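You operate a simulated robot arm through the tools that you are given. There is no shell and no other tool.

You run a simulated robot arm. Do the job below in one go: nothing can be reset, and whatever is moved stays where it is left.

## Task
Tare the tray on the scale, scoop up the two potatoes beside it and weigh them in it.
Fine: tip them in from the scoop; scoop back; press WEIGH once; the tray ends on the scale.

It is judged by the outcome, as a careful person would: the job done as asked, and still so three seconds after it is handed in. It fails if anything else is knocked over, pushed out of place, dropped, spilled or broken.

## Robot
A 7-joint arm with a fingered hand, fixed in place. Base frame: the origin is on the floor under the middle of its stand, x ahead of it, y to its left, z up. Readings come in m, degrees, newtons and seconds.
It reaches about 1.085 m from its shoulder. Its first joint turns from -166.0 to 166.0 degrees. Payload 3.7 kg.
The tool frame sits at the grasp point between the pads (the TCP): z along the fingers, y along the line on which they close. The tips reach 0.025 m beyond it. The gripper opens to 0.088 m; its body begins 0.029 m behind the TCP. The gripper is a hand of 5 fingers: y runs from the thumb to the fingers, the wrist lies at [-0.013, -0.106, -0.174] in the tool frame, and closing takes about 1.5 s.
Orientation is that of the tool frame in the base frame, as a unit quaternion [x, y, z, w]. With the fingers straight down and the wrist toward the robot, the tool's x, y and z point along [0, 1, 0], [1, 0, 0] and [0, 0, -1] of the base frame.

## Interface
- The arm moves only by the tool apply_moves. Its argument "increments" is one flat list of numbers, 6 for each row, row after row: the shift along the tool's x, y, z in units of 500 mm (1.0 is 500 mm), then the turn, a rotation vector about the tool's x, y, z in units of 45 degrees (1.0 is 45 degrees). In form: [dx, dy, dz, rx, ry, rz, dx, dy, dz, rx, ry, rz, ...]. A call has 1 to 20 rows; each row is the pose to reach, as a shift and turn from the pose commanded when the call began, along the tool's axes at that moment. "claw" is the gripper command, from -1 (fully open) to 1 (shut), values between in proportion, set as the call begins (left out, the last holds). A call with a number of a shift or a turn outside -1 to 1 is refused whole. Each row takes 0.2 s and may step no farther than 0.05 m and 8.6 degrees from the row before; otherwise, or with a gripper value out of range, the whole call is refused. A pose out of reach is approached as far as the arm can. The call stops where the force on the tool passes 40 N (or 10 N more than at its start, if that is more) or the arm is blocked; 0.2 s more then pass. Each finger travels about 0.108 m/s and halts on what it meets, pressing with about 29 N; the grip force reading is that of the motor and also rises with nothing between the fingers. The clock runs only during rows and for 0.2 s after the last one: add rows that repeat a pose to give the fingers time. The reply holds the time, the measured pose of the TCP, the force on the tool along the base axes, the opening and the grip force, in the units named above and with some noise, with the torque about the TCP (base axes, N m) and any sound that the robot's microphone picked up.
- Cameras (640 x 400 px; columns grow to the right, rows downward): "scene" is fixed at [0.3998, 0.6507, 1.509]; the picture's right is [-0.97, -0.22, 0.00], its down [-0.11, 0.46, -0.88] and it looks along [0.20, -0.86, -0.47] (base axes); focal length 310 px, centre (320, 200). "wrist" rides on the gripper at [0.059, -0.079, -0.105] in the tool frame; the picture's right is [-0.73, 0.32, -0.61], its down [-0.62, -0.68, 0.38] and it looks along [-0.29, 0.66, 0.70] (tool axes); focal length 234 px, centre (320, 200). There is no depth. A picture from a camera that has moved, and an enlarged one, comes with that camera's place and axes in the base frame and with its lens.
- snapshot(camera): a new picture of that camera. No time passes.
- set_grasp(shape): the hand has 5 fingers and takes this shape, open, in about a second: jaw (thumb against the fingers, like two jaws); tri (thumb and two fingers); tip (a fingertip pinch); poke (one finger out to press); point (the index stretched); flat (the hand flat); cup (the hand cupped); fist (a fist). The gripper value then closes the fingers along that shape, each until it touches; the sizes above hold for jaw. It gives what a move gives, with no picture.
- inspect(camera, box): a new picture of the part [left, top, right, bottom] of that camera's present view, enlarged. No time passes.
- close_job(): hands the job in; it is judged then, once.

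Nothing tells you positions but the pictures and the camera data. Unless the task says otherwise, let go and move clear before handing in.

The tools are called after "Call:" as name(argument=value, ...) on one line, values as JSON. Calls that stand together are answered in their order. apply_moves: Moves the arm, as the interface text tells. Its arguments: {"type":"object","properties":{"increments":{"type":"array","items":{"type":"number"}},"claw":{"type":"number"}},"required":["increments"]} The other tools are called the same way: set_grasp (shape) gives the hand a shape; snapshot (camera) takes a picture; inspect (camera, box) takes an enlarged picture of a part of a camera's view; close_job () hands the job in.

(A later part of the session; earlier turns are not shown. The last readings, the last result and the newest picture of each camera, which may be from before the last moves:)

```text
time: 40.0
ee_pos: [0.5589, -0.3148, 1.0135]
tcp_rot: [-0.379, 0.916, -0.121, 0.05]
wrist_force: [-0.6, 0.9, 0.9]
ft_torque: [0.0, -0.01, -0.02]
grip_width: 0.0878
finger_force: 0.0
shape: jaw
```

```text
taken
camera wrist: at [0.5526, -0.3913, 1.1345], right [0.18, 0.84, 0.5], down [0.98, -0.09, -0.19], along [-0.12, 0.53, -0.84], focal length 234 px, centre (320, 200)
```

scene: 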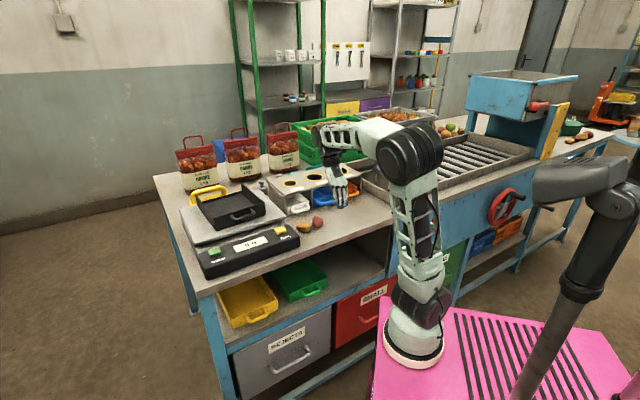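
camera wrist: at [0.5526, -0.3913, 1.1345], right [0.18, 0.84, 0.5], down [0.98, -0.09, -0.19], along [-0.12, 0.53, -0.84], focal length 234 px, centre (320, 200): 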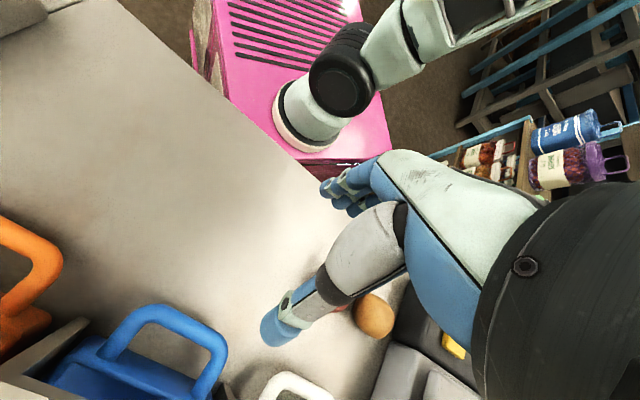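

The turned pose with 15° tilt works along the whole scooping line. Now I'll rise, unwind the turn, and then go to the scoop handle.

Call:
apply_moves(increments=[0, -0.019, -0.0709, 0, 0, 0, 0, -0.038, -0.1417, 0, 0, 0, 0, -0.057, -0.2126, 0, 0, 0, 0, -0.057, -0.2126, 0, -0.0431, -0.161, 0, -0.057, -0.2126, 0, -0.0863, -0.322, 0, -0.057, -0.2126, 0, -0.1294, -0.483, 0, -0.057, -0.2126, 0, -0.1725, -0.644, 0, -0.057, -0.2126, 0, -0.2157, -0.805, 0, -0.057, -0.2126, 0, -0.2588, -0.9659])

Call:
apply_moves(increments=[0, 0, 0, 0, -0.0431, -0.161, 0, 0, 0, 0, -0.0863, -0.322, 0, 0, 0, 0, -0.1294, -0.483, 0, 0, 0, 0, -0.1725, -0.644, 0, 0, 0, 0, -0.2157, -0.805, 0, 0, 0, 0, -0.2588, -0.9659])

Call:
apply_moves(increments=[0, 0, 0, 0, -0.0431, -0.161, 0, 0, 0, 0, -0.0863, -0.322, 0, 0, 0, 0, -0.1294, -0.483, 0, 0, 0, 0, -0.1725, -0.644, 0, 0, 0, 0, -0.2157, -0.805, 0, 0, 0, 0, -0.2588, -0.9659])

Call:
apply_moves(increments=[0, 0, 0, 0, -0.0431, -0.161, 0, 0, 0, 0, -0.0863, -0.322, 0, 0, 0, 0, -0.1294, -0.483, 0, 0, 0, 0, -0.1725, -0.644, 0, 0, 0, 0, -0.2157, -0.805, 0, 0, 0, 0, -0.2588, -0.9659, 0, 0, 0, 0, -0.2588, -0.9659])

```text
time: 42.0
ee_pos: [0.5596, -0.3149, 1.1221]
tcp_rot: [0.702, -0.701, 0.091, -0.091]
wrist_force: [0.3, 0.2, 0.7]
ft_torque: [-0.03, 0.02, -0.02]
grip_width: 0.0881
finger_force: 0.1
shape: jaw
```

```text
time: 43.4
ee_pos: [0.5602, -0.3158, 1.1204]
tcp_rot: [0.916, -0.379, 0.05, -0.121]
wrist_force: [0.3, 0.1, -1.4]
ft_torque: [-0.02, 0.02, -0.05]
grip_width: 0.0883
finger_force: 0.1
shape: jaw
```

```text
time: 44.8
ee_pos: [0.5604, -0.3154, 1.1211]
tcp_rot: [0.992, 0.001, -0.001, -0.13]
wrist_force: [-0.8, 0.9, 0.6]
ft_torque: [-0.01, 0.03, 0.02]
grip_width: 0.088
finger_force: 0.1
shape: jaw
```

```text
time: 46.4
ee_pos: [0.5608, -0.3147, 1.1222]
tcp_rot: [0.915, 0.381, -0.051, -0.12]
wrist_force: [-0.3, 0.2, 0.0]
ft_torque: [-0.01, 0.0, -0.01]
grip_width: 0.0877
finger_force: 0.1
shape: jaw
```

Now over to the scoop for a close view.

Call:
apply_moves(increments=[-0.0384, 0.0734, -0.0197, 0, 0, 0, -0.0769, 0.1469, -0.0394, 0, 0, 0, -0.1153, 0.2203, -0.0591, 0, 0, 0, -0.1537, 0.2937, -0.0789, 0, 0, 0, -0.1921, 0.3671, -0.0986, 0, 0, 0, -0.2306, 0.4406, -0.1183, 0, 0, 0, -0.269, 0.514, -0.138, 0, 0, 0, -0.269, 0.514, -0.138, 0, 0, 0])

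Call:
snapshot(camera="wrist")

Call:
snapshot(camera="scene")

```text
time: 48.2
ee_pos: [0.6544, -0.5991, 1.1226]
tcp_rot: [0.915, 0.381, -0.05, -0.12]
wrist_force: [-0.1, 0.8, 0.1]
ft_torque: [-0.03, 0.0, 0.01]
grip_width: 0.088
finger_force: 0.0
shape: jaw
```

```text
taken
camera wrist: at [0.6615, -0.5229, 1.2432], right [-0.18, -0.85, 0.5], down [-0.98, 0.09, -0.19], along [0.12, -0.53, -0.84], focal length 234 px, centre (320, 200)
```

wrist: 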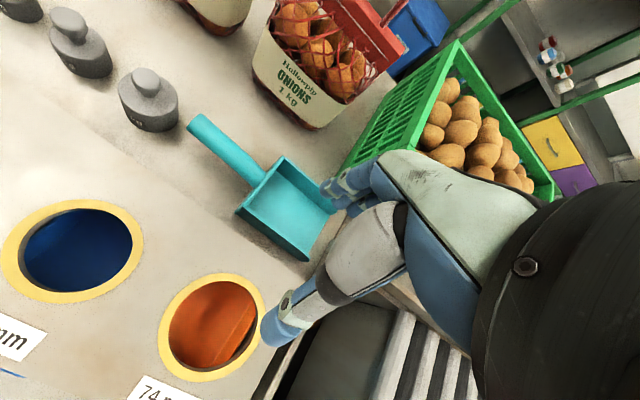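

```text
taken
```

scene: 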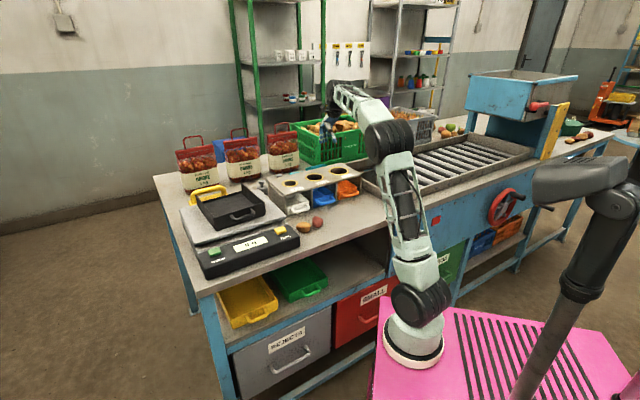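

Call:
inspect(camera="wrist", box=[100, 40, 360, 280])

Call:
inspect(camera="scene", box=[270, 150, 330, 190])

```text
1.67 times, centred on (230, 160) of wrist
camera zoom: at [0.6615, -0.5229, 1.2432], right [-0.18, -0.85, 0.5], down [-0.98, 0.09, -0.19], along [0.12, -0.53, -0.84], focal length 390 px, centre (470, 267)
```

zoom: 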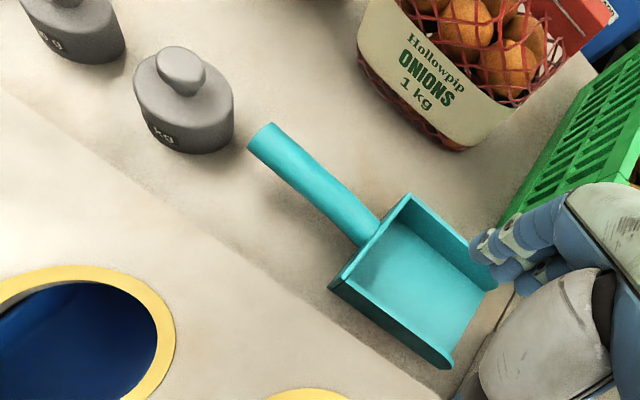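

```text
10.00 times, centred on (300, 170) of scene
camera zoom: at [0.3998, 0.6507, 1.509], right [-0.97, -0.22, 0.0], down [-0.11, 0.46, -0.88], along [0.2, -0.86, -0.47], focal length 3099 px, centre (520, 500)
```

zoom: 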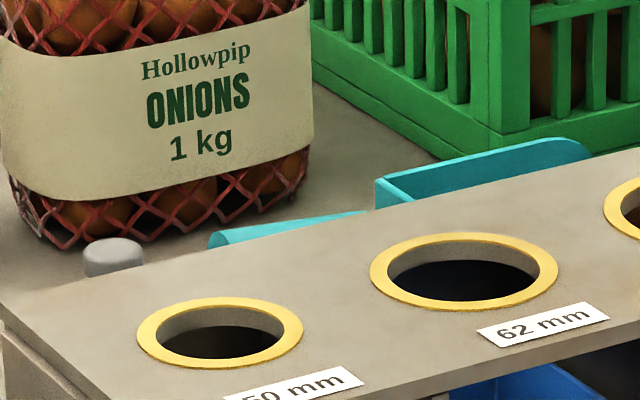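

The handle runs along the table direction at about b = 0.966 (perpendicular line), height ≈0.942, with the 1 kg weight just beyond its end. I'll go above the handle's middle with the fingers part-closed and check alignment.

Call:
apply_moves(increments=[0.0565, 0.0481, 0.0249, 0, 0, 0, 0.113, 0.0962, 0.0498, 0, 0, 0, 0.1695, 0.1443, 0.0747, 0, 0, 0, 0.226, 0.1924, 0.0996, 0, 0, 0, 0.226, 0.1924, 0.0996, 0, 0, 0], claw=-0.36)

Call:
snapshot(camera="wrist")

Call:
inspect(camera="scene", box=[260, 110, 360, 190])

```text
time: 49.4
ee_pos: [0.7905, -0.5738, 1.0469]
tcp_rot: [0.916, 0.38, -0.05, -0.121]
wrist_force: [0.2, 1.1, 0.6]
ft_torque: [0.02, -0.02, -0.01]
grip_width: 0.0603
finger_force: 0.0
shape: jaw
```

```text
taken
camera wrist: at [0.798, -0.4981, 1.1688], right [-0.18, -0.85, 0.5], down [-0.98, 0.09, -0.19], along [0.12, -0.53, -0.84], focal length 234 px, centre (320, 200)
```

wrist: 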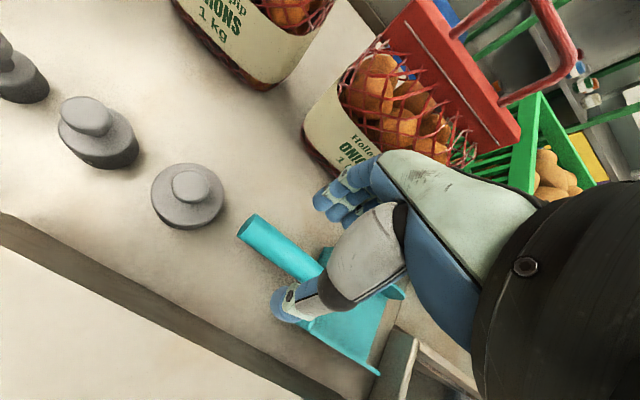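

```text
5.00 times, centred on (310, 150) of scene
camera zoom: at [0.3998, 0.6507, 1.509], right [-0.97, -0.22, 0.0], down [-0.11, 0.46, -0.88], along [0.2, -0.86, -0.47], focal length 1550 px, centre (370, 450)
```

zoom: 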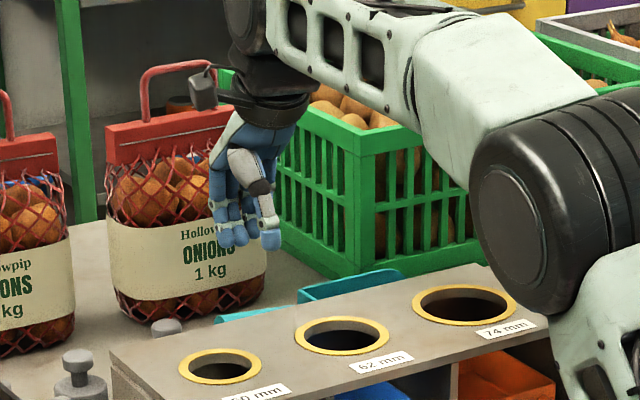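

The hand is right above the handle axis. I'll descend most of the way in small steps and check.

Call:
apply_moves(increments=[0, 0.0113, 0.0395, 0, 0, 0, 0, 0.0225, 0.0789, 0, 0, 0, 0, 0.0338, 0.1184, 0, 0, 0, 0, 0.045, 0.1578, 0, 0, 0, 0, 0.045, 0.1578, 0, 0, 0])

Call:
snapshot(camera="wrist")

Call:
inspect(camera="scene", box=[270, 130, 350, 190])

```text
time: 50.6
ee_pos: [0.7903, -0.5766, 0.9659]
tcp_rot: [0.916, 0.379, -0.05, -0.12]
wrist_force: [-0.4, 0.1, 0.5]
ft_torque: [-0.01, -0.01, -0.01]
grip_width: 0.0601
finger_force: 0.0
shape: jaw
```

```text
taken
camera wrist: at [0.7977, -0.5011, 1.0876], right [-0.18, -0.85, 0.5], down [-0.98, 0.09, -0.19], along [0.12, -0.53, -0.84], focal length 234 px, centre (320, 200)
```

wrist: 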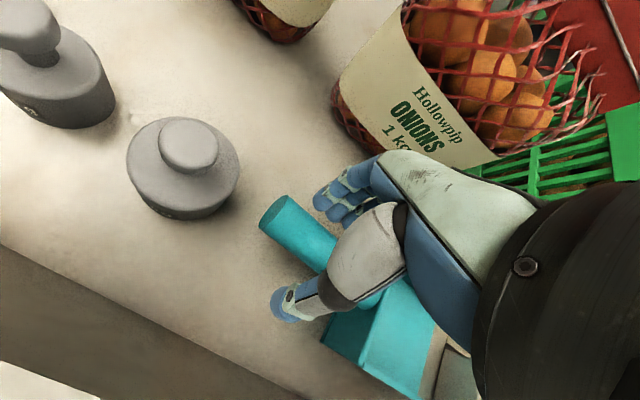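

```text
6.67 times, centred on (310, 160) of scene
camera zoom: at [0.3998, 0.6507, 1.509], right [-0.97, -0.22, 0.0], down [-0.11, 0.46, -0.88], along [0.2, -0.86, -0.47], focal length 2066 px, centre (387, 467)
```

zoom: 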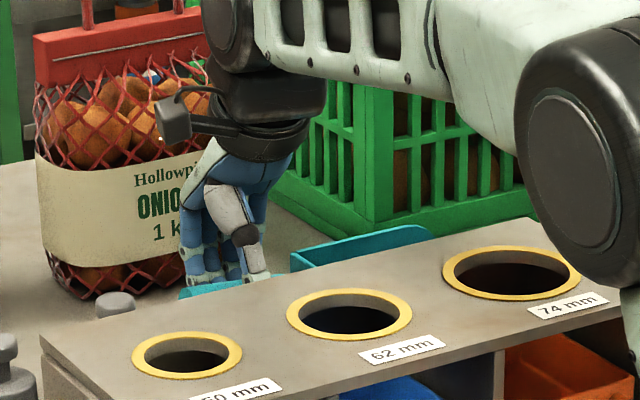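

The handle lies between thumb and fingers. I'll lower the last couple of centimetres.

Call:
apply_moves(increments=[0, 0.004, 0.015, 0, 0, 0, 0, 0.008, 0.03, 0, 0, 0, 0, 0.012, 0.0444, 0, 0, 0, 0, 0.012, 0.0444, 0, 0, 0])

Call:
snapshot(camera="wrist")

```text
time: 51.6
ee_pos: [0.7907, -0.5742, 0.9451]
tcp_rot: [0.916, 0.379, -0.05, -0.121]
wrist_force: [-0.8, 0.0, 0.2]
ft_torque: [0.03, 0.02, 0.01]
grip_width: 0.0602
finger_force: 0.0
shape: jaw
```

```text
taken
camera wrist: at [0.7963, -0.4997, 1.0656], right [-0.18, -0.85, 0.5], down [-0.98, 0.09, -0.19], along [0.12, -0.53, -0.84], focal length 234 px, centre (320, 200)
```

wrist: 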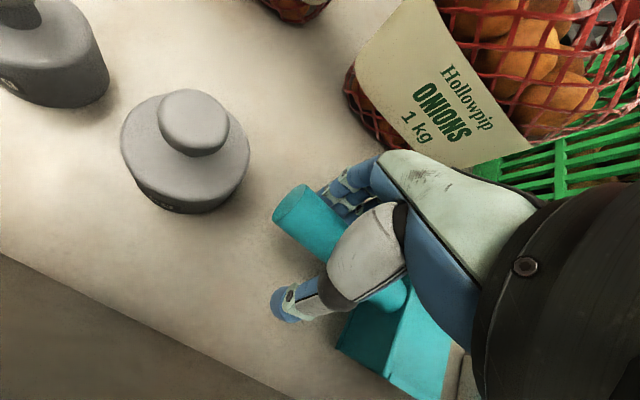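

The handle sits nicely in the hand with no contact forces. I'll close the fingers and give them time.

Call:
apply_moves(increments=[0, 0, 0, 0, 0, 0, 0, 0, 0, 0, 0, 0, 0, 0, 0, 0, 0, 0, 0, 0, 0, 0, 0, 0, 0, 0, 0, 0, 0, 0, 0, 0, 0, 0, 0, 0, 0, 0, 0, 0, 0, 0, 0, 0, 0, 0, 0, 0], claw=1)

Call:
snapshot(camera="wrist")

Call:
inspect(camera="scene", box=[270, 130, 350, 190])

```text
time: 53.4
ee_pos: [0.7895, -0.5753, 0.9437]
tcp_rot: [0.916, 0.38, -0.051, -0.121]
wrist_force: [0.2, 0.6, 0.1]
ft_torque: [0.0, -0.06, 0.01]
grip_width: 0.0137
finger_force: 29.0
shape: jaw
```

```text
taken
camera wrist: at [0.7963, -0.4996, 1.0656], right [-0.18, -0.85, 0.5], down [-0.98, 0.09, -0.19], along [0.12, -0.53, -0.84], focal length 234 px, centre (320, 200)
```

wrist: 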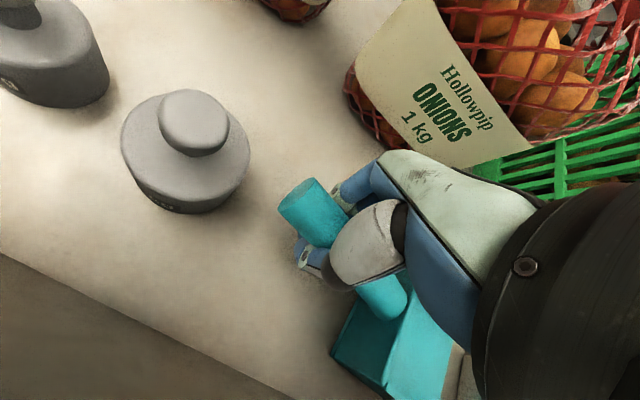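

```text
6.67 times, centred on (310, 160) of scene
camera zoom: at [0.3998, 0.6507, 1.509], right [-0.97, -0.22, 0.0], down [-0.11, 0.46, -0.88], along [0.2, -0.86, -0.47], focal length 2066 px, centre (387, 467)
```

zoom: 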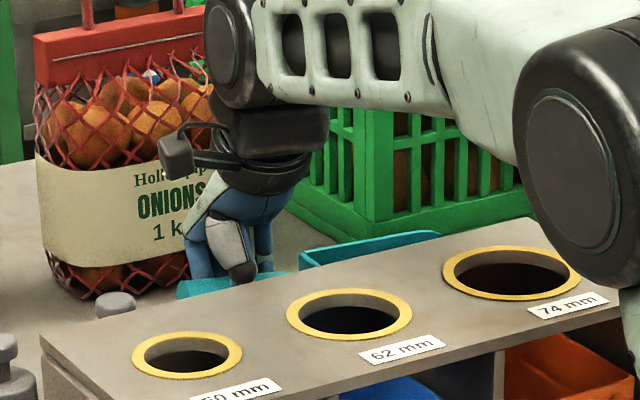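

The grip reads 29 N on the handle. I'll lift 3 cm and see how the scoop hangs.

Call:
apply_moves(increments=[0, -0.0052, -0.0193, 0, 0, 0, 0, -0.0104, -0.0386, 0, 0, 0, 0, -0.0155, -0.058, 0, 0, 0, 0, -0.0155, -0.058, 0, 0, 0])

Call:
snapshot(camera="wrist")

Call:
inspect(camera="scene", box=[270, 130, 350, 190])

```text
time: 54.4
ee_pos: [0.7906, -0.5757, 0.9745]
tcp_rot: [0.916, 0.379, -0.05, -0.121]
wrist_force: [0.9, 0.2, -1.3]
ft_torque: [0.05, -0.02, 0.02]
grip_width: 0.0134
finger_force: 29.2
shape: jaw
```

```text
taken
camera wrist: at [0.7977, -0.5007, 1.0959], right [-0.18, -0.85, 0.5], down [-0.98, 0.09, -0.19], along [0.12, -0.53, -0.84], focal length 234 px, centre (320, 200)
```

wrist: 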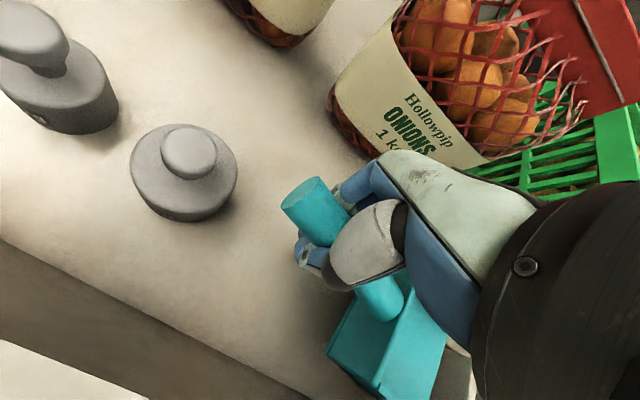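

```text
6.67 times, centred on (310, 160) of scene
camera zoom: at [0.3998, 0.6507, 1.509], right [-0.97, -0.22, 0.0], down [-0.11, 0.46, -0.88], along [0.2, -0.86, -0.47], focal length 2066 px, centre (387, 467)
```

zoom: 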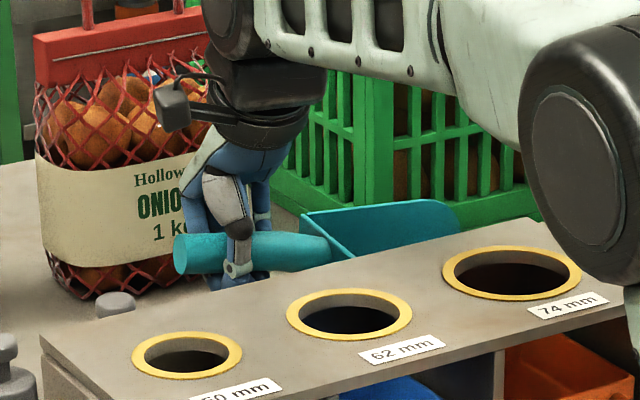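

The scoop is lifted and held; its mouth sags a few degrees, which I can correct later. I'll raise it straight up to clear the rack.

Call:
apply_moves(increments=[0, -0.0135, -0.0502, 0, 0, 0, 0, -0.0269, -0.1004, 0, 0, 0, 0, -0.0404, -0.1507, 0, 0, 0, 0, -0.0538, -0.2009, 0, 0, 0, 0, -0.0673, -0.2511, 0, 0, 0, 0, -0.0673, -0.2511, 0, 0, 0])

Call:
snapshot(camera="wrist")

Call:
inspect(camera="scene", box=[250, 90, 370, 190])

```text
time: 55.8
ee_pos: [0.7902, -0.5771, 1.1036]
tcp_rot: [0.916, 0.379, -0.05, -0.121]
wrist_force: [0.5, -0.5, -0.7]
ft_torque: [0.06, -0.12, 0.01]
grip_width: 0.0132
finger_force: 28.6
shape: jaw
```

```text
taken
camera wrist: at [0.7965, -0.5013, 1.2251], right [-0.18, -0.85, 0.5], down [-0.98, 0.09, -0.19], along [0.12, -0.53, -0.84], focal length 234 px, centre (320, 200)
```

wrist: 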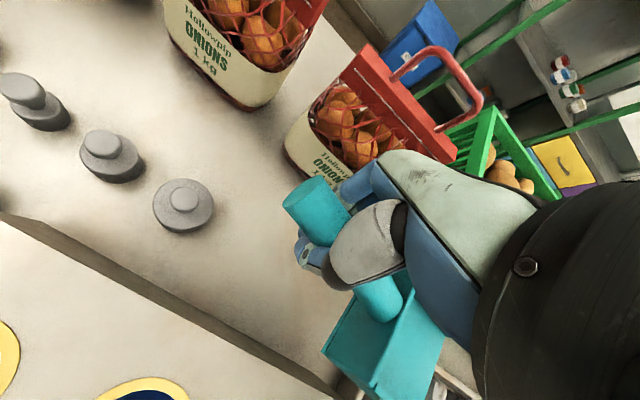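

```text
4.00 times, centred on (310, 140) of scene
camera zoom: at [0.3998, 0.6507, 1.509], right [-0.97, -0.22, 0.0], down [-0.11, 0.46, -0.88], along [0.2, -0.86, -0.47], focal length 1240 px, centre (360, 440)
```

zoom: 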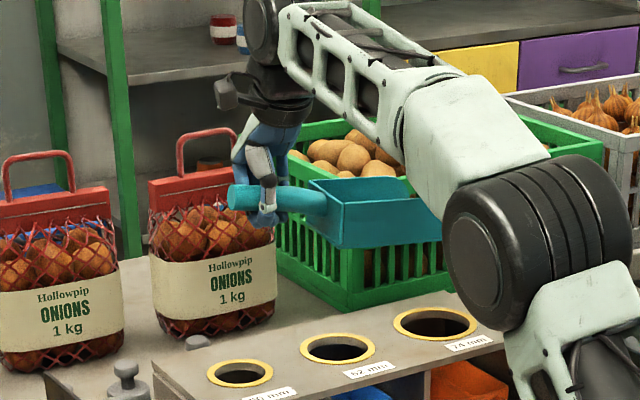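

The scoop is clear of the rack. I'll zoom in to judge its pitch and yaw in the hand.

Call:
inspect(camera="wrist", box=[260, 160, 480, 400])

Call:
inspect(camera="scene", box=[295, 120, 375, 170])

```text
1.67 times, centred on (370, 280) of wrist
camera zoom: at [0.7965, -0.5013, 1.2251], right [-0.18, -0.85, 0.5], down [-0.98, 0.09, -0.19], along [0.12, -0.53, -0.84], focal length 390 px, centre (237, 67)
```

zoom: 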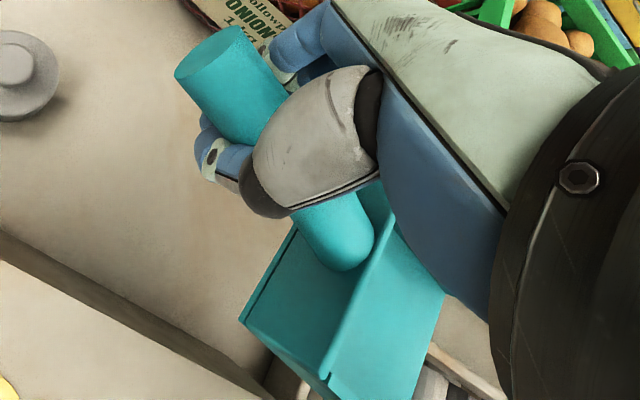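

```text
8.00 times, centred on (335, 145) of scene
camera zoom: at [0.3998, 0.6507, 1.509], right [-0.97, -0.22, 0.0], down [-0.11, 0.46, -0.88], along [0.2, -0.86, -0.47], focal length 2479 px, centre (200, 640)
```

zoom: 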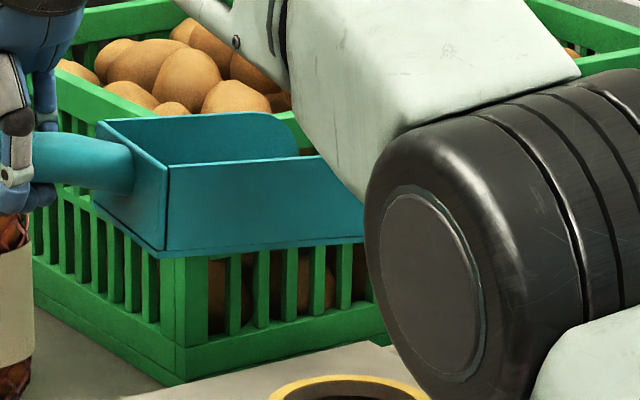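

The scoop sits well in the grip, pitched about 4–5° mouth-down and yawed about 4°. Next I carry it over the rack to the robot's side, staying above the rack top.

Call:
apply_moves(increments=[-0.01, -0.0804, 0.019, 0, 0, 0, -0.02, -0.1607, 0.0379, 0, 0, 0, -0.03, -0.2411, 0.0569, 0, 0, 0, -0.04, -0.3214, 0.0758, 0, 0, 0, -0.05, -0.4018, 0.0948, 0, 0, 0, -0.06, -0.4821, 0.1137, 0, 0, 0, -0.07, -0.5625, 0.1327, 0, 0, 0, -0.08, -0.6428, 0.1516, 0, 0, 0, -0.08, -0.6428, 0.1516, 0, 0, 0])

Call:
snapshot(camera="scene")

```text
time: 57.8
ee_pos: [0.5273, -0.3707, 1.1142]
tcp_rot: [0.916, 0.379, -0.05, -0.122]
wrist_force: [-0.3, -0.1, -1.6]
ft_torque: [0.04, -0.07, 0.03]
grip_width: 0.0129
finger_force: 29.1
shape: jaw
```

```text
taken
```

scene: 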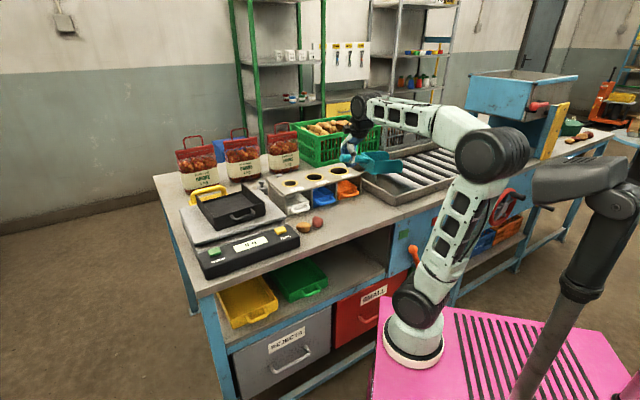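

The path over the rack was clear. Now I turn the scoop around in four 45° steps while shifting back for the approach.

Call:
apply_moves(increments=[-0.04, 0, 0, 0, 0.0431, 0.161, -0.08, 0, 0, 0, 0.0863, 0.322, -0.12, 0, 0, 0, 0.1294, 0.483, -0.16, 0, 0, 0, 0.1725, 0.644, -0.2, 0, 0, 0, 0.2157, 0.805, -0.24, 0, 0, 0, 0.2588, 0.9659])

Call:
apply_moves(increments=[0, 0, 0, 0, 0.0431, 0.161, 0, 0, 0, 0, 0.0863, 0.322, 0, 0, 0, 0, 0.1294, 0.483, 0, 0, 0, 0, 0.1725, 0.644, 0, 0, 0, 0, 0.2157, 0.805, 0, 0, 0, 0, 0.2588, 0.9659])

Call:
snapshot(camera="scene")

```text
time: 59.2
ee_pos: [0.4428, -0.4565, 1.1145]
tcp_rot: [0.991, -0.001, 0.0, -0.131]
wrist_force: [-0.4, 0.5, -0.7]
ft_torque: [-0.02, -0.08, 0.0]
grip_width: 0.013
finger_force: 28.6
shape: jaw
```

```text
time: 60.6
ee_pos: [0.4452, -0.4566, 1.1148]
tcp_rot: [0.915, -0.381, 0.05, -0.12]
wrist_force: [-1.3, 0.2, -0.7]
ft_torque: [-0.04, -0.05, -0.01]
grip_width: 0.0127
finger_force: 28.5
shape: jaw
```

```text
taken
```

scene: 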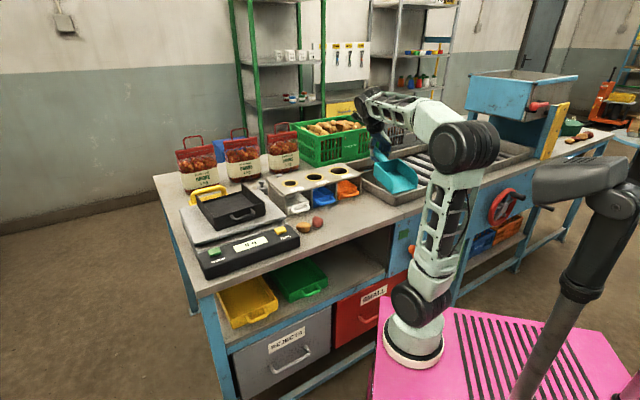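

Halfway round and all steady. I'll continue the turn.

Call:
apply_moves(increments=[0, 0, 0, 0, 0.0431, 0.161, 0, 0, 0, 0, 0.0863, 0.322, 0, 0, 0, 0, 0.1294, 0.483, 0, 0, 0, 0, 0.1725, 0.644, 0, 0, 0, 0, 0.2157, 0.805, 0, 0, 0, 0, 0.2588, 0.9659])

Call:
apply_moves(increments=[0, 0, 0, 0, 0.0431, 0.161, 0, 0, 0, 0, 0.0863, 0.322, 0, 0, 0, 0, 0.1294, 0.483, 0, 0, 0, 0, 0.1725, 0.644, 0, 0, 0, 0, 0.2157, 0.805, 0, 0, 0, 0, 0.2588, 0.9659, 0, 0, 0, 0, 0.2588, 0.9659])

Call:
snapshot(camera="scene")

Call:
inspect(camera="scene", box=[290, 120, 410, 240])

```text
time: 62.0
ee_pos: [0.4443, -0.4571, 1.1142]
tcp_rot: [-0.7, 0.702, -0.093, 0.093]
wrist_force: [0.1, 0.2, -2.4]
ft_torque: [-0.09, -0.01, 0.0]
grip_width: 0.0128
finger_force: 29.2
shape: jaw
```

```text
time: 63.6
ee_pos: [0.4447, -0.4558, 1.1135]
tcp_rot: [-0.379, 0.916, -0.12, 0.049]
wrist_force: [-0.2, -0.4, -0.9]
ft_torque: [-0.02, 0.07, -0.02]
grip_width: 0.0122
finger_force: 29.1
shape: jaw
```

```text
taken
```

scene: 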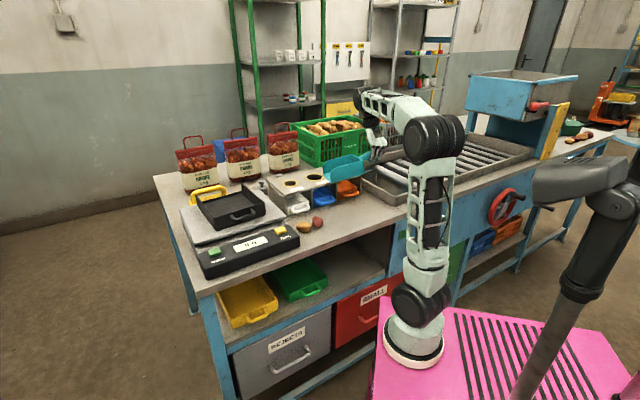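

```text
3.33 times, centred on (350, 180) of scene
camera zoom: at [0.3998, 0.6507, 1.509], right [-0.97, -0.22, 0.0], down [-0.11, 0.46, -0.88], along [0.2, -0.86, -0.47], focal length 1033 px, centre (220, 267)
```

zoom: 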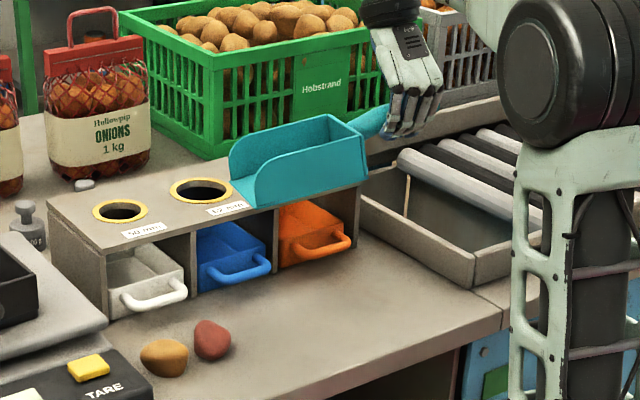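

The scoop now faces the scale. I'll zoom in to measure its pitch and the position of its lip.

Call:
inspect(camera="scene", box=[325, 140, 405, 200])

Call:
snapshot(camera="wrist")

```text
6.67 times, centred on (365, 170) of scene
camera zoom: at [0.3998, 0.6507, 1.509], right [-0.97, -0.22, 0.0], down [-0.11, 0.46, -0.88], along [0.2, -0.86, -0.47], focal length 2066 px, centre (20, 400)
```

zoom: 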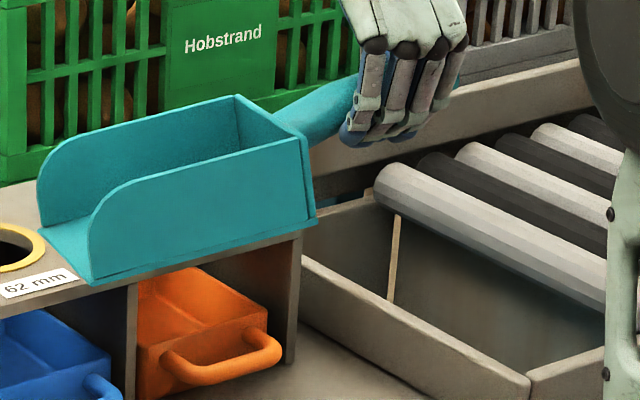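

```text
taken
camera wrist: at [0.4369, -0.533, 1.2354], right [0.18, 0.84, 0.5], down [0.98, -0.1, -0.19], along [-0.12, 0.53, -0.84], focal length 234 px, centre (320, 200)
```

wrist: 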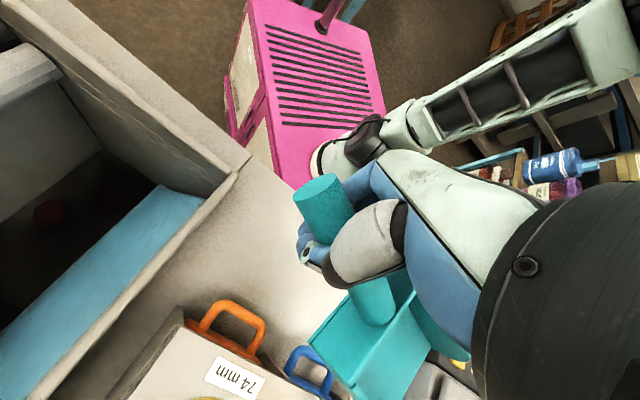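

The scoop faces the scale with a slight mouth-down pitch and a few degrees of yaw toward the rack. I'll correct the yaw and lower it to about 2 cm above the table, well short of the potatoes.

Call:
apply_moves(increments=[0, 0.0154, 0.0574, 0, -0.0069, -0.0258, 0, 0.0308, 0.1148, 0, -0.0138, -0.0515, 0, 0.0462, 0.1721, 0, -0.0207, -0.0773, 0, 0.0616, 0.2295, 0, -0.0276, -0.103, 0, 0.077, 0.2869, 0, -0.0345, -0.1288, 0, 0.077, 0.2869, 0, -0.0345, -0.1288])

Call:
inspect(camera="scene", box=[290, 150, 410, 240])

Call:
snapshot(camera="scene")

```text
time: 65.0
ee_pos: [0.4441, -0.456, 0.9661]
tcp_rot: [-0.427, 0.895, -0.118, 0.056]
wrist_force: [0.1, 0.8, -1.6]
ft_torque: [-0.03, 0.07, 0.03]
grip_width: 0.0116
finger_force: 29.3
shape: jaw
```

```text
4.44 times, centred on (350, 195) of scene
camera zoom: at [0.3998, 0.6507, 1.509], right [-0.97, -0.22, 0.0], down [-0.11, 0.46, -0.88], along [0.2, -0.86, -0.47], focal length 1377 px, centre (187, 222)
```

zoom: 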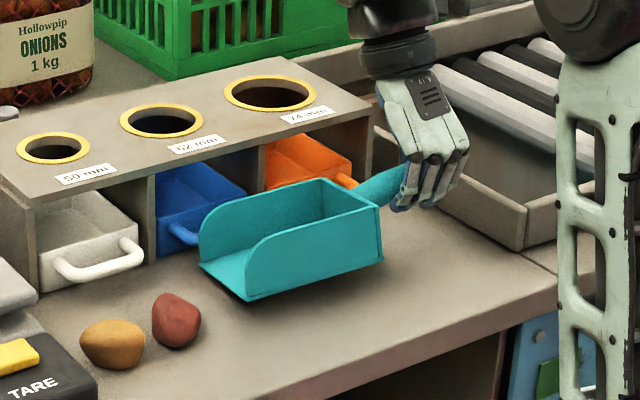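

```text
taken
```

scene: 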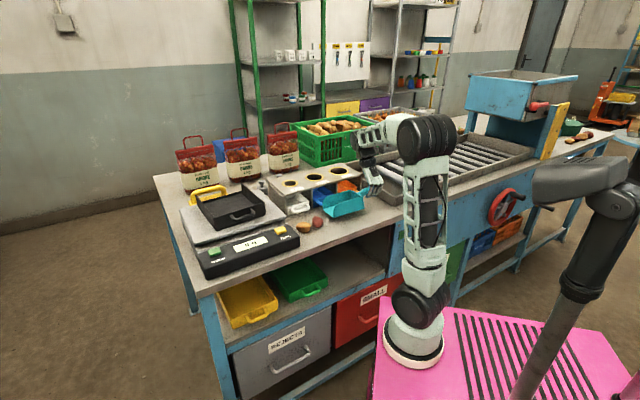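

The scoop hangs level about 2 cm above the table, but its lane lies too far toward the rack for the potatoes. I'll shift it about 3.7 cm toward the front edge, then lower it gently until it touches.

Call:
apply_moves(increments=[-0.0039, 0.0355, -0.0095, 0, 0, 0, -0.0078, 0.071, -0.019, 0, 0, 0, -0.0078, 0.071, -0.019, 0, 0, 0])

Call:
apply_moves(increments=[0, 0.0036, 0.0135, 0, 0, 0, 0, 0.0052, 0.0193, 0, 0, 0, 0, 0.0062, 0.0232, 0, 0, 0, 0, 0.0062, 0.0232, 0, 0, 0])

Call:
inspect(camera="scene", box=[290, 150, 410, 240])

```text
time: 65.8
ee_pos: [0.4183, -0.4296, 0.9662]
tcp_rot: [-0.426, 0.895, -0.117, 0.056]
wrist_force: [0.5, -0.5, -1.4]
ft_torque: [-0.07, 0.07, 0.01]
grip_width: 0.0116
finger_force: 29.3
shape: jaw
```

```text
time: 66.8
ee_pos: [0.4177, -0.4296, 0.9537]
tcp_rot: [-0.427, 0.895, -0.118, 0.057]
wrist_force: [-0.3, -0.6, -0.7]
ft_torque: [-0.02, -0.06, 0.0]
grip_width: 0.0116
finger_force: 29.1
shape: jaw
```

```text
4.44 times, centred on (350, 195) of scene
camera zoom: at [0.3998, 0.6507, 1.509], right [-0.97, -0.22, 0.0], down [-0.11, 0.46, -0.88], along [0.2, -0.86, -0.47], focal length 1377 px, centre (187, 222)
```

zoom: 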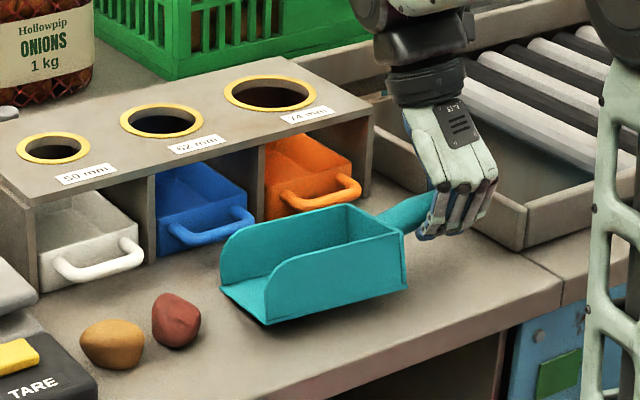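

The lip is about to touch, with a small gap left at the back. I'll lower by a few more millimetres.

Call:
apply_moves(increments=[0, 0.0008, 0.0031, 0, 0, 0, 0, 0.0016, 0.0062, 0, 0, 0, 0, 0.0021, 0.0077, 0, 0, 0, 0, 0.0021, 0.0077, 0, 0, 0])

Call:
inspect(camera="scene", box=[300, 180, 380, 240])

```text
time: 67.8
ee_pos: [0.4185, -0.4306, 0.9496]
tcp_rot: [-0.427, 0.895, -0.118, 0.056]
wrist_force: [-0.1, 0.7, -0.5]
ft_torque: [-0.05, -0.05, -0.02]
grip_width: 0.0115
finger_force: 29.5
shape: jaw
```

```text
6.67 times, centred on (340, 210) of scene
camera zoom: at [0.3998, 0.6507, 1.509], right [-0.97, -0.22, 0.0], down [-0.11, 0.46, -0.88], along [0.2, -0.86, -0.47], focal length 2066 px, centre (187, 133)
```

zoom: 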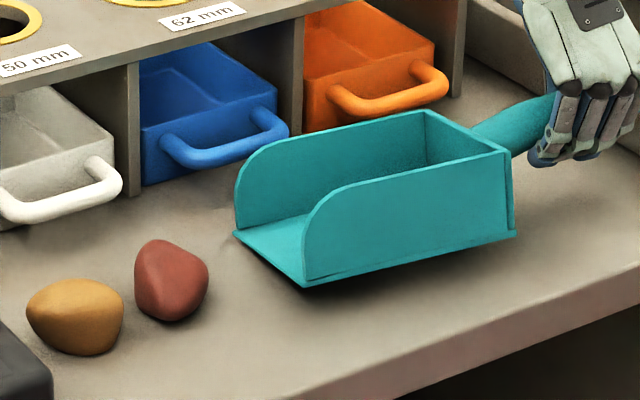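

There may be a slight roll, so I'll look closer at the pan's underside before pushing forward.

Call:
inspect(camera="scene", box=[330, 195, 380, 230])

Call:
snapshot(camera="wrist")

```text
11.43 times, centred on (355, 212) of scene
camera zoom: at [0.3998, 0.6507, 1.509], right [-0.97, -0.22, 0.0], down [-0.11, 0.46, -0.88], along [0.2, -0.86, -0.47], focal length 3542 px, centre (-80, 57)
```

zoom: 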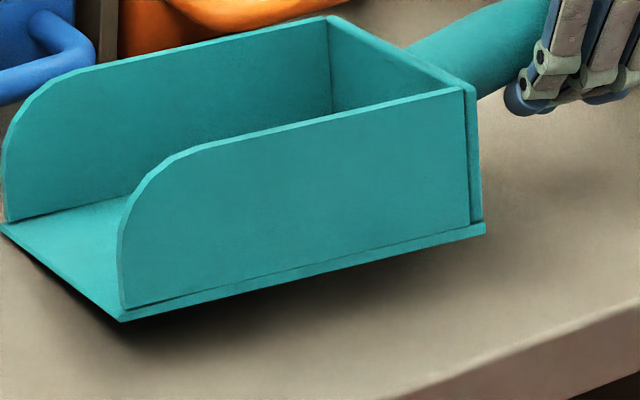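

```text
taken
camera wrist: at [0.4195, -0.5068, 1.071], right [0.09, 0.86, 0.5], down [0.98, 0.01, -0.19], along [-0.17, 0.51, -0.84], focal length 234 px, centre (320, 200)
```

wrist: 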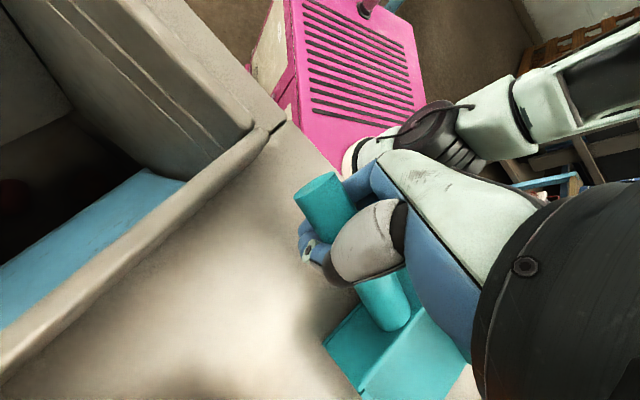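

The pan is rolled several degrees with its far side low, plus a little yaw toward the rack. I'll lift slightly and correct both.

Call:
apply_moves(increments=[0, -0.0062, -0.0232, 0, 0, 0, 0, -0.0062, -0.0232, 0.1, -0.0144, -0.0537, 0, -0.0062, -0.0232, 0.2, -0.0288, -0.1073, 0, -0.0062, -0.0232, 0.2, -0.0288, -0.1073])

Call:
inspect(camera="scene", box=[300, 180, 380, 240])

Call:
inspect(camera="scene", box=[330, 195, 380, 230])

```text
time: 68.8
ee_pos: [0.4174, -0.43, 0.9617]
tcp_rot: [-0.46, 0.863, -0.185, 0.095]
wrist_force: [-0.1, -0.2, -1.5]
ft_torque: [-0.08, 0.05, -0.01]
grip_width: 0.0113
finger_force: 29.6
shape: jaw
```

```text
6.67 times, centred on (340, 210) of scene
camera zoom: at [0.3998, 0.6507, 1.509], right [-0.97, -0.22, 0.0], down [-0.11, 0.46, -0.88], along [0.2, -0.86, -0.47], focal length 2066 px, centre (187, 133)
```

zoom: 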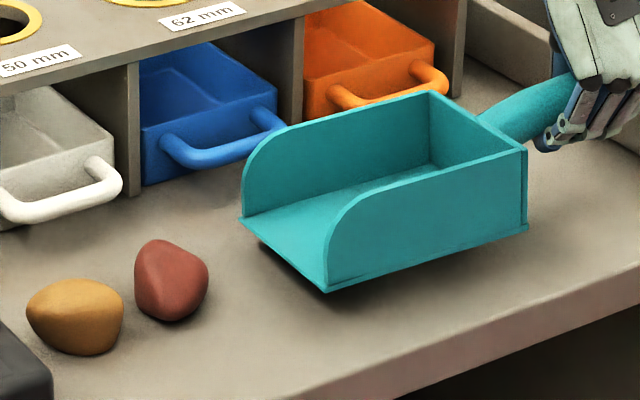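

```text
11.43 times, centred on (355, 212) of scene
camera zoom: at [0.3998, 0.6507, 1.509], right [-0.97, -0.22, 0.0], down [-0.11, 0.46, -0.88], along [0.2, -0.86, -0.47], focal length 3542 px, centre (-80, 57)
```

zoom: 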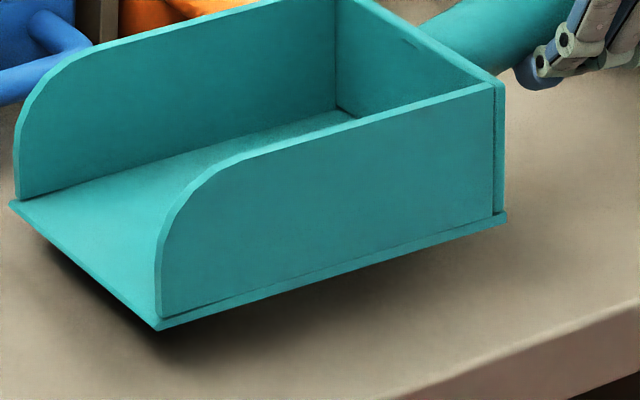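

That looks more level. I'll lower again in small steps and use the force and torque to see which edge touches first.

Call:
apply_moves(increments=[0, 0.0063, 0.0146, 0, 0, 0, 0, 0.0079, 0.0183, 0, 0, 0, 0, 0.0079, 0.0183, 0, 0, 0])

Call:
apply_moves(increments=[0, 0.0008, 0.0018, 0, 0, 0, 0, 0.0016, 0.0037, 0, 0, 0, 0, 0.0016, 0.0037, 0, 0, 0])

Call:
apply_moves(increments=[0, 0.0008, 0.0018, 0, 0, 0, 0, 0.0016, 0.0037, 0, 0, 0, 0, 0.0016, 0.0037, 0, 0, 0])

Call:
inspect(camera="scene", box=[330, 195, 380, 230])

```text
time: 69.6
ee_pos: [0.4174, -0.4306, 0.9514]
tcp_rot: [-0.46, 0.863, -0.185, 0.095]
wrist_force: [-0.3, -0.6, -1.1]
ft_torque: [-0.07, 0.03, -0.02]
grip_width: 0.0114
finger_force: 28.7
shape: jaw
```

```text
time: 70.4
ee_pos: [0.4185, -0.4306, 0.9488]
tcp_rot: [-0.46, 0.864, -0.184, 0.094]
wrist_force: [-0.5, 0.0, -1.8]
ft_torque: [-0.07, 0.02, 0.02]
grip_width: 0.0112
finger_force: 29.4
shape: jaw
```

```text
time: 71.2
ee_pos: [0.4183, -0.4299, 0.9469]
tcp_rot: [-0.459, 0.863, -0.186, 0.095]
wrist_force: [0.8, -1.3, -0.4]
ft_torque: [-0.06, 0.05, 0.02]
grip_width: 0.0116
finger_force: 29.4
shape: jaw
```

```text
11.43 times, centred on (355, 212) of scene
camera zoom: at [0.3998, 0.6507, 1.509], right [-0.97, -0.22, 0.0], down [-0.11, 0.46, -0.88], along [0.2, -0.86, -0.47], focal length 3542 px, centre (-80, 57)
```

zoom: 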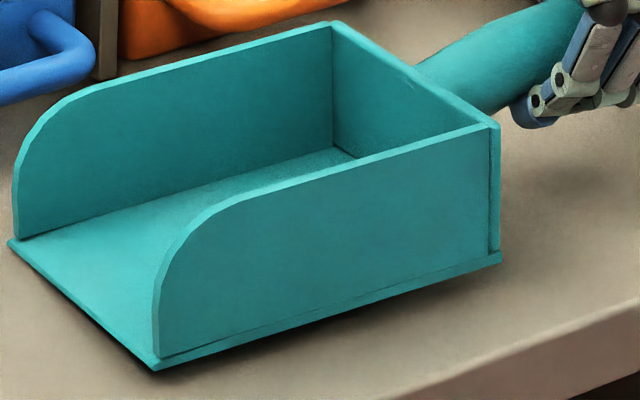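

The gap is nearly closed. A couple more millimetres.

Call:
apply_moves(increments=[0, 0.0008, 0.0018, 0, 0, 0, 0, 0.0016, 0.0037, 0, 0, 0, 0, 0.0016, 0.0037, 0, 0, 0])

Call:
apply_moves(increments=[0, 0.0008, 0.0018, 0, 0, 0, 0, 0.0016, 0.0037, 0, 0, 0, 0, 0.0016, 0.0037, 0, 0, 0])

Call:
inspect(camera="scene", box=[330, 195, 380, 230])

Call:
inspect(camera="scene", box=[300, 180, 380, 240])

```text
time: 72.0
ee_pos: [0.4189, -0.4293, 0.9451]
tcp_rot: [-0.46, 0.863, -0.184, 0.094]
wrist_force: [0.2, 0.0, -0.9]
ft_torque: [-0.05, 0.01, 0.02]
grip_width: 0.0114
finger_force: 29.2
shape: jaw
```

```text
time: 72.8
ee_pos: [0.418, -0.4293, 0.9431]
tcp_rot: [-0.459, 0.864, -0.185, 0.095]
wrist_force: [0.1, -0.8, -1.2]
ft_torque: [-0.07, 0.0, 0.01]
grip_width: 0.0112
finger_force: 29.0
shape: jaw
```

```text
11.43 times, centred on (355, 212) of scene
camera zoom: at [0.3998, 0.6507, 1.509], right [-0.97, -0.22, 0.0], down [-0.11, 0.46, -0.88], along [0.2, -0.86, -0.47], focal length 3542 px, centre (-80, 57)
```

zoom: 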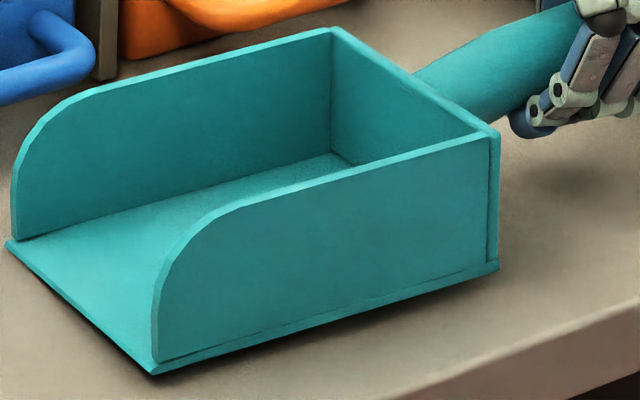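

```text
6.67 times, centred on (340, 210) of scene
camera zoom: at [0.3998, 0.6507, 1.509], right [-0.97, -0.22, 0.0], down [-0.11, 0.46, -0.88], along [0.2, -0.86, -0.47], focal length 2066 px, centre (187, 133)
```

zoom: 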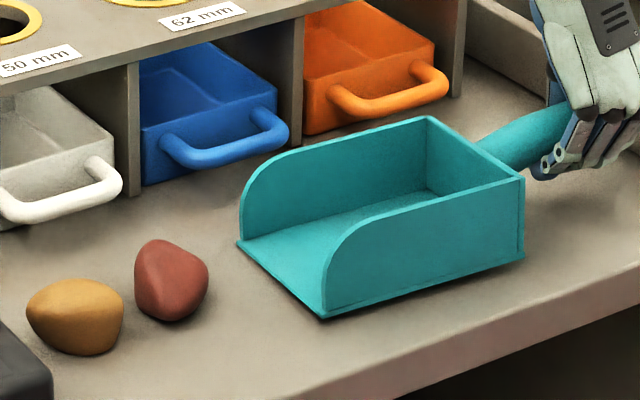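

The lane now matches both potatoes: the swath of the lip runs centrally over them. I'll lower the last bit until there is clear table contact.

Call:
apply_moves(increments=[0, 0.0008, 0.0018, 0, 0, 0, 0, 0.0016, 0.0037, 0, 0, 0, 0, 0.0016, 0.0037, 0, 0, 0])

Call:
apply_moves(increments=[0, 0.0008, 0.0018, 0, 0, 0, 0, 0.0016, 0.0037, 0, 0, 0, 0, 0.0016, 0.0037, 0, 0, 0])

Call:
inspect(camera="scene", box=[330, 195, 380, 230])

```text
time: 73.6
ee_pos: [0.4179, -0.4304, 0.9408]
tcp_rot: [-0.459, 0.864, -0.185, 0.095]
wrist_force: [-0.9, -0.4, -0.8]
ft_torque: [0.0, -0.03, -0.01]
grip_width: 0.0113
finger_force: 29.2
shape: jaw
```

```text
time: 74.4
ee_pos: [0.4186, -0.4294, 0.9385]
tcp_rot: [-0.459, 0.864, -0.185, 0.095]
wrist_force: [0.5, -0.1, 0.1]
ft_torque: [-0.06, -0.03, 0.0]
grip_width: 0.0115
finger_force: 28.8
shape: jaw
```

```text
11.43 times, centred on (355, 212) of scene
camera zoom: at [0.3998, 0.6507, 1.509], right [-0.97, -0.22, 0.0], down [-0.11, 0.46, -0.88], along [0.2, -0.86, -0.47], focal length 3542 px, centre (-80, 57)
```

zoom: 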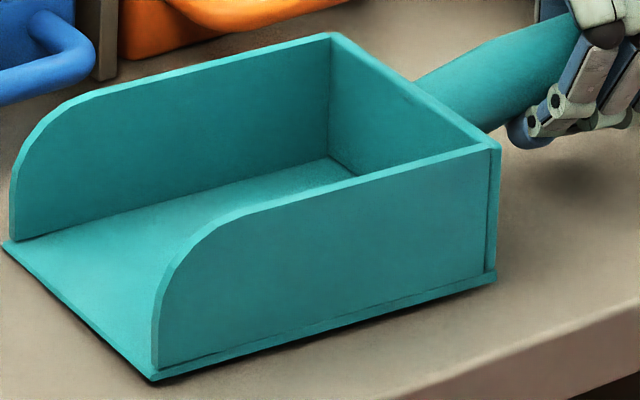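

The scoop now rests on the table with its lip at about a = 0.187 and the potatoes dead ahead. I'll tip the nose down a couple of degrees so the lip stays in contact.

Call:
apply_moves(increments=[0, -0.0049, -0.011, 0, 0.0203, -0.0091, 0, -0.0049, -0.011, 0, 0.0406, -0.0181, 0, -0.0049, -0.011, 0, 0.0406, -0.0181])

Call:
inspect(camera="scene", box=[330, 195, 380, 230])

```text
time: 75.2
ee_pos: [0.4186, -0.4289, 0.9446]
tcp_rot: [-0.463, 0.861, -0.193, 0.08]
wrist_force: [0.7, -0.2, -1.4]
ft_torque: [-0.02, 0.01, -0.02]
grip_width: 0.0116
finger_force: 29.3
shape: jaw
```

```text
11.43 times, centred on (355, 212) of scene
camera zoom: at [0.3998, 0.6507, 1.509], right [-0.97, -0.22, 0.0], down [-0.11, 0.46, -0.88], along [0.2, -0.86, -0.47], focal length 3542 px, centre (-80, 57)
```

zoom: 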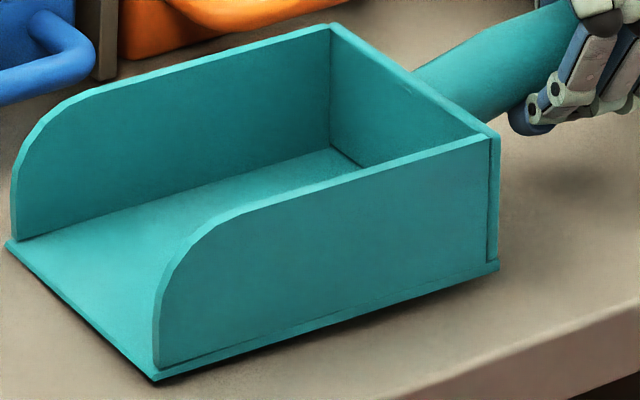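

Lip contact looks good. Now I'll push forward about 9 cm along the potatoes' line and look.

Call:
apply_moves(increments=[0, 0.0016, 0.0036, 0, 0, 0, -0.0588, -0.0098, 0.0061, 0, 0, 0, -0.1175, -0.0213, 0.0085, 0, 0, 0, -0.1763, -0.0327, 0.011, 0, 0, 0])

Call:
inspect(camera="scene", box=[280, 180, 380, 250])

```text
time: 76.2
ee_pos: [0.4819, -0.3675, 0.9427]
tcp_rot: [-0.462, 0.862, -0.192, 0.08]
wrist_force: [-0.5, 1.0, -0.4]
ft_torque: [0.0, -0.05, -0.01]
grip_width: 0.0112
finger_force: 29.0
shape: jaw
```

```text
5.71 times, centred on (330, 215) of scene
camera zoom: at [0.3998, 0.6507, 1.509], right [-0.97, -0.22, 0.0], down [-0.11, 0.46, -0.88], along [0.2, -0.86, -0.47], focal length 1771 px, centre (263, 114)
```

zoom: 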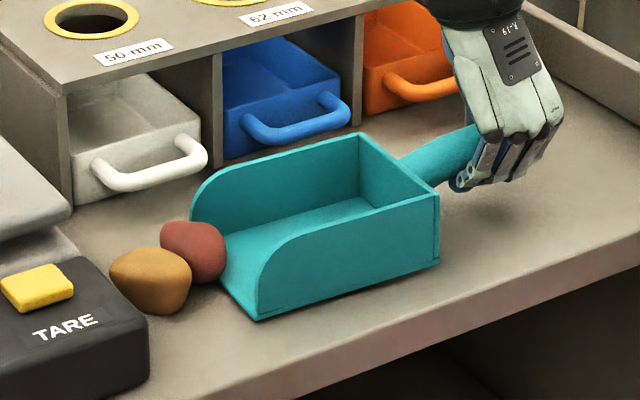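

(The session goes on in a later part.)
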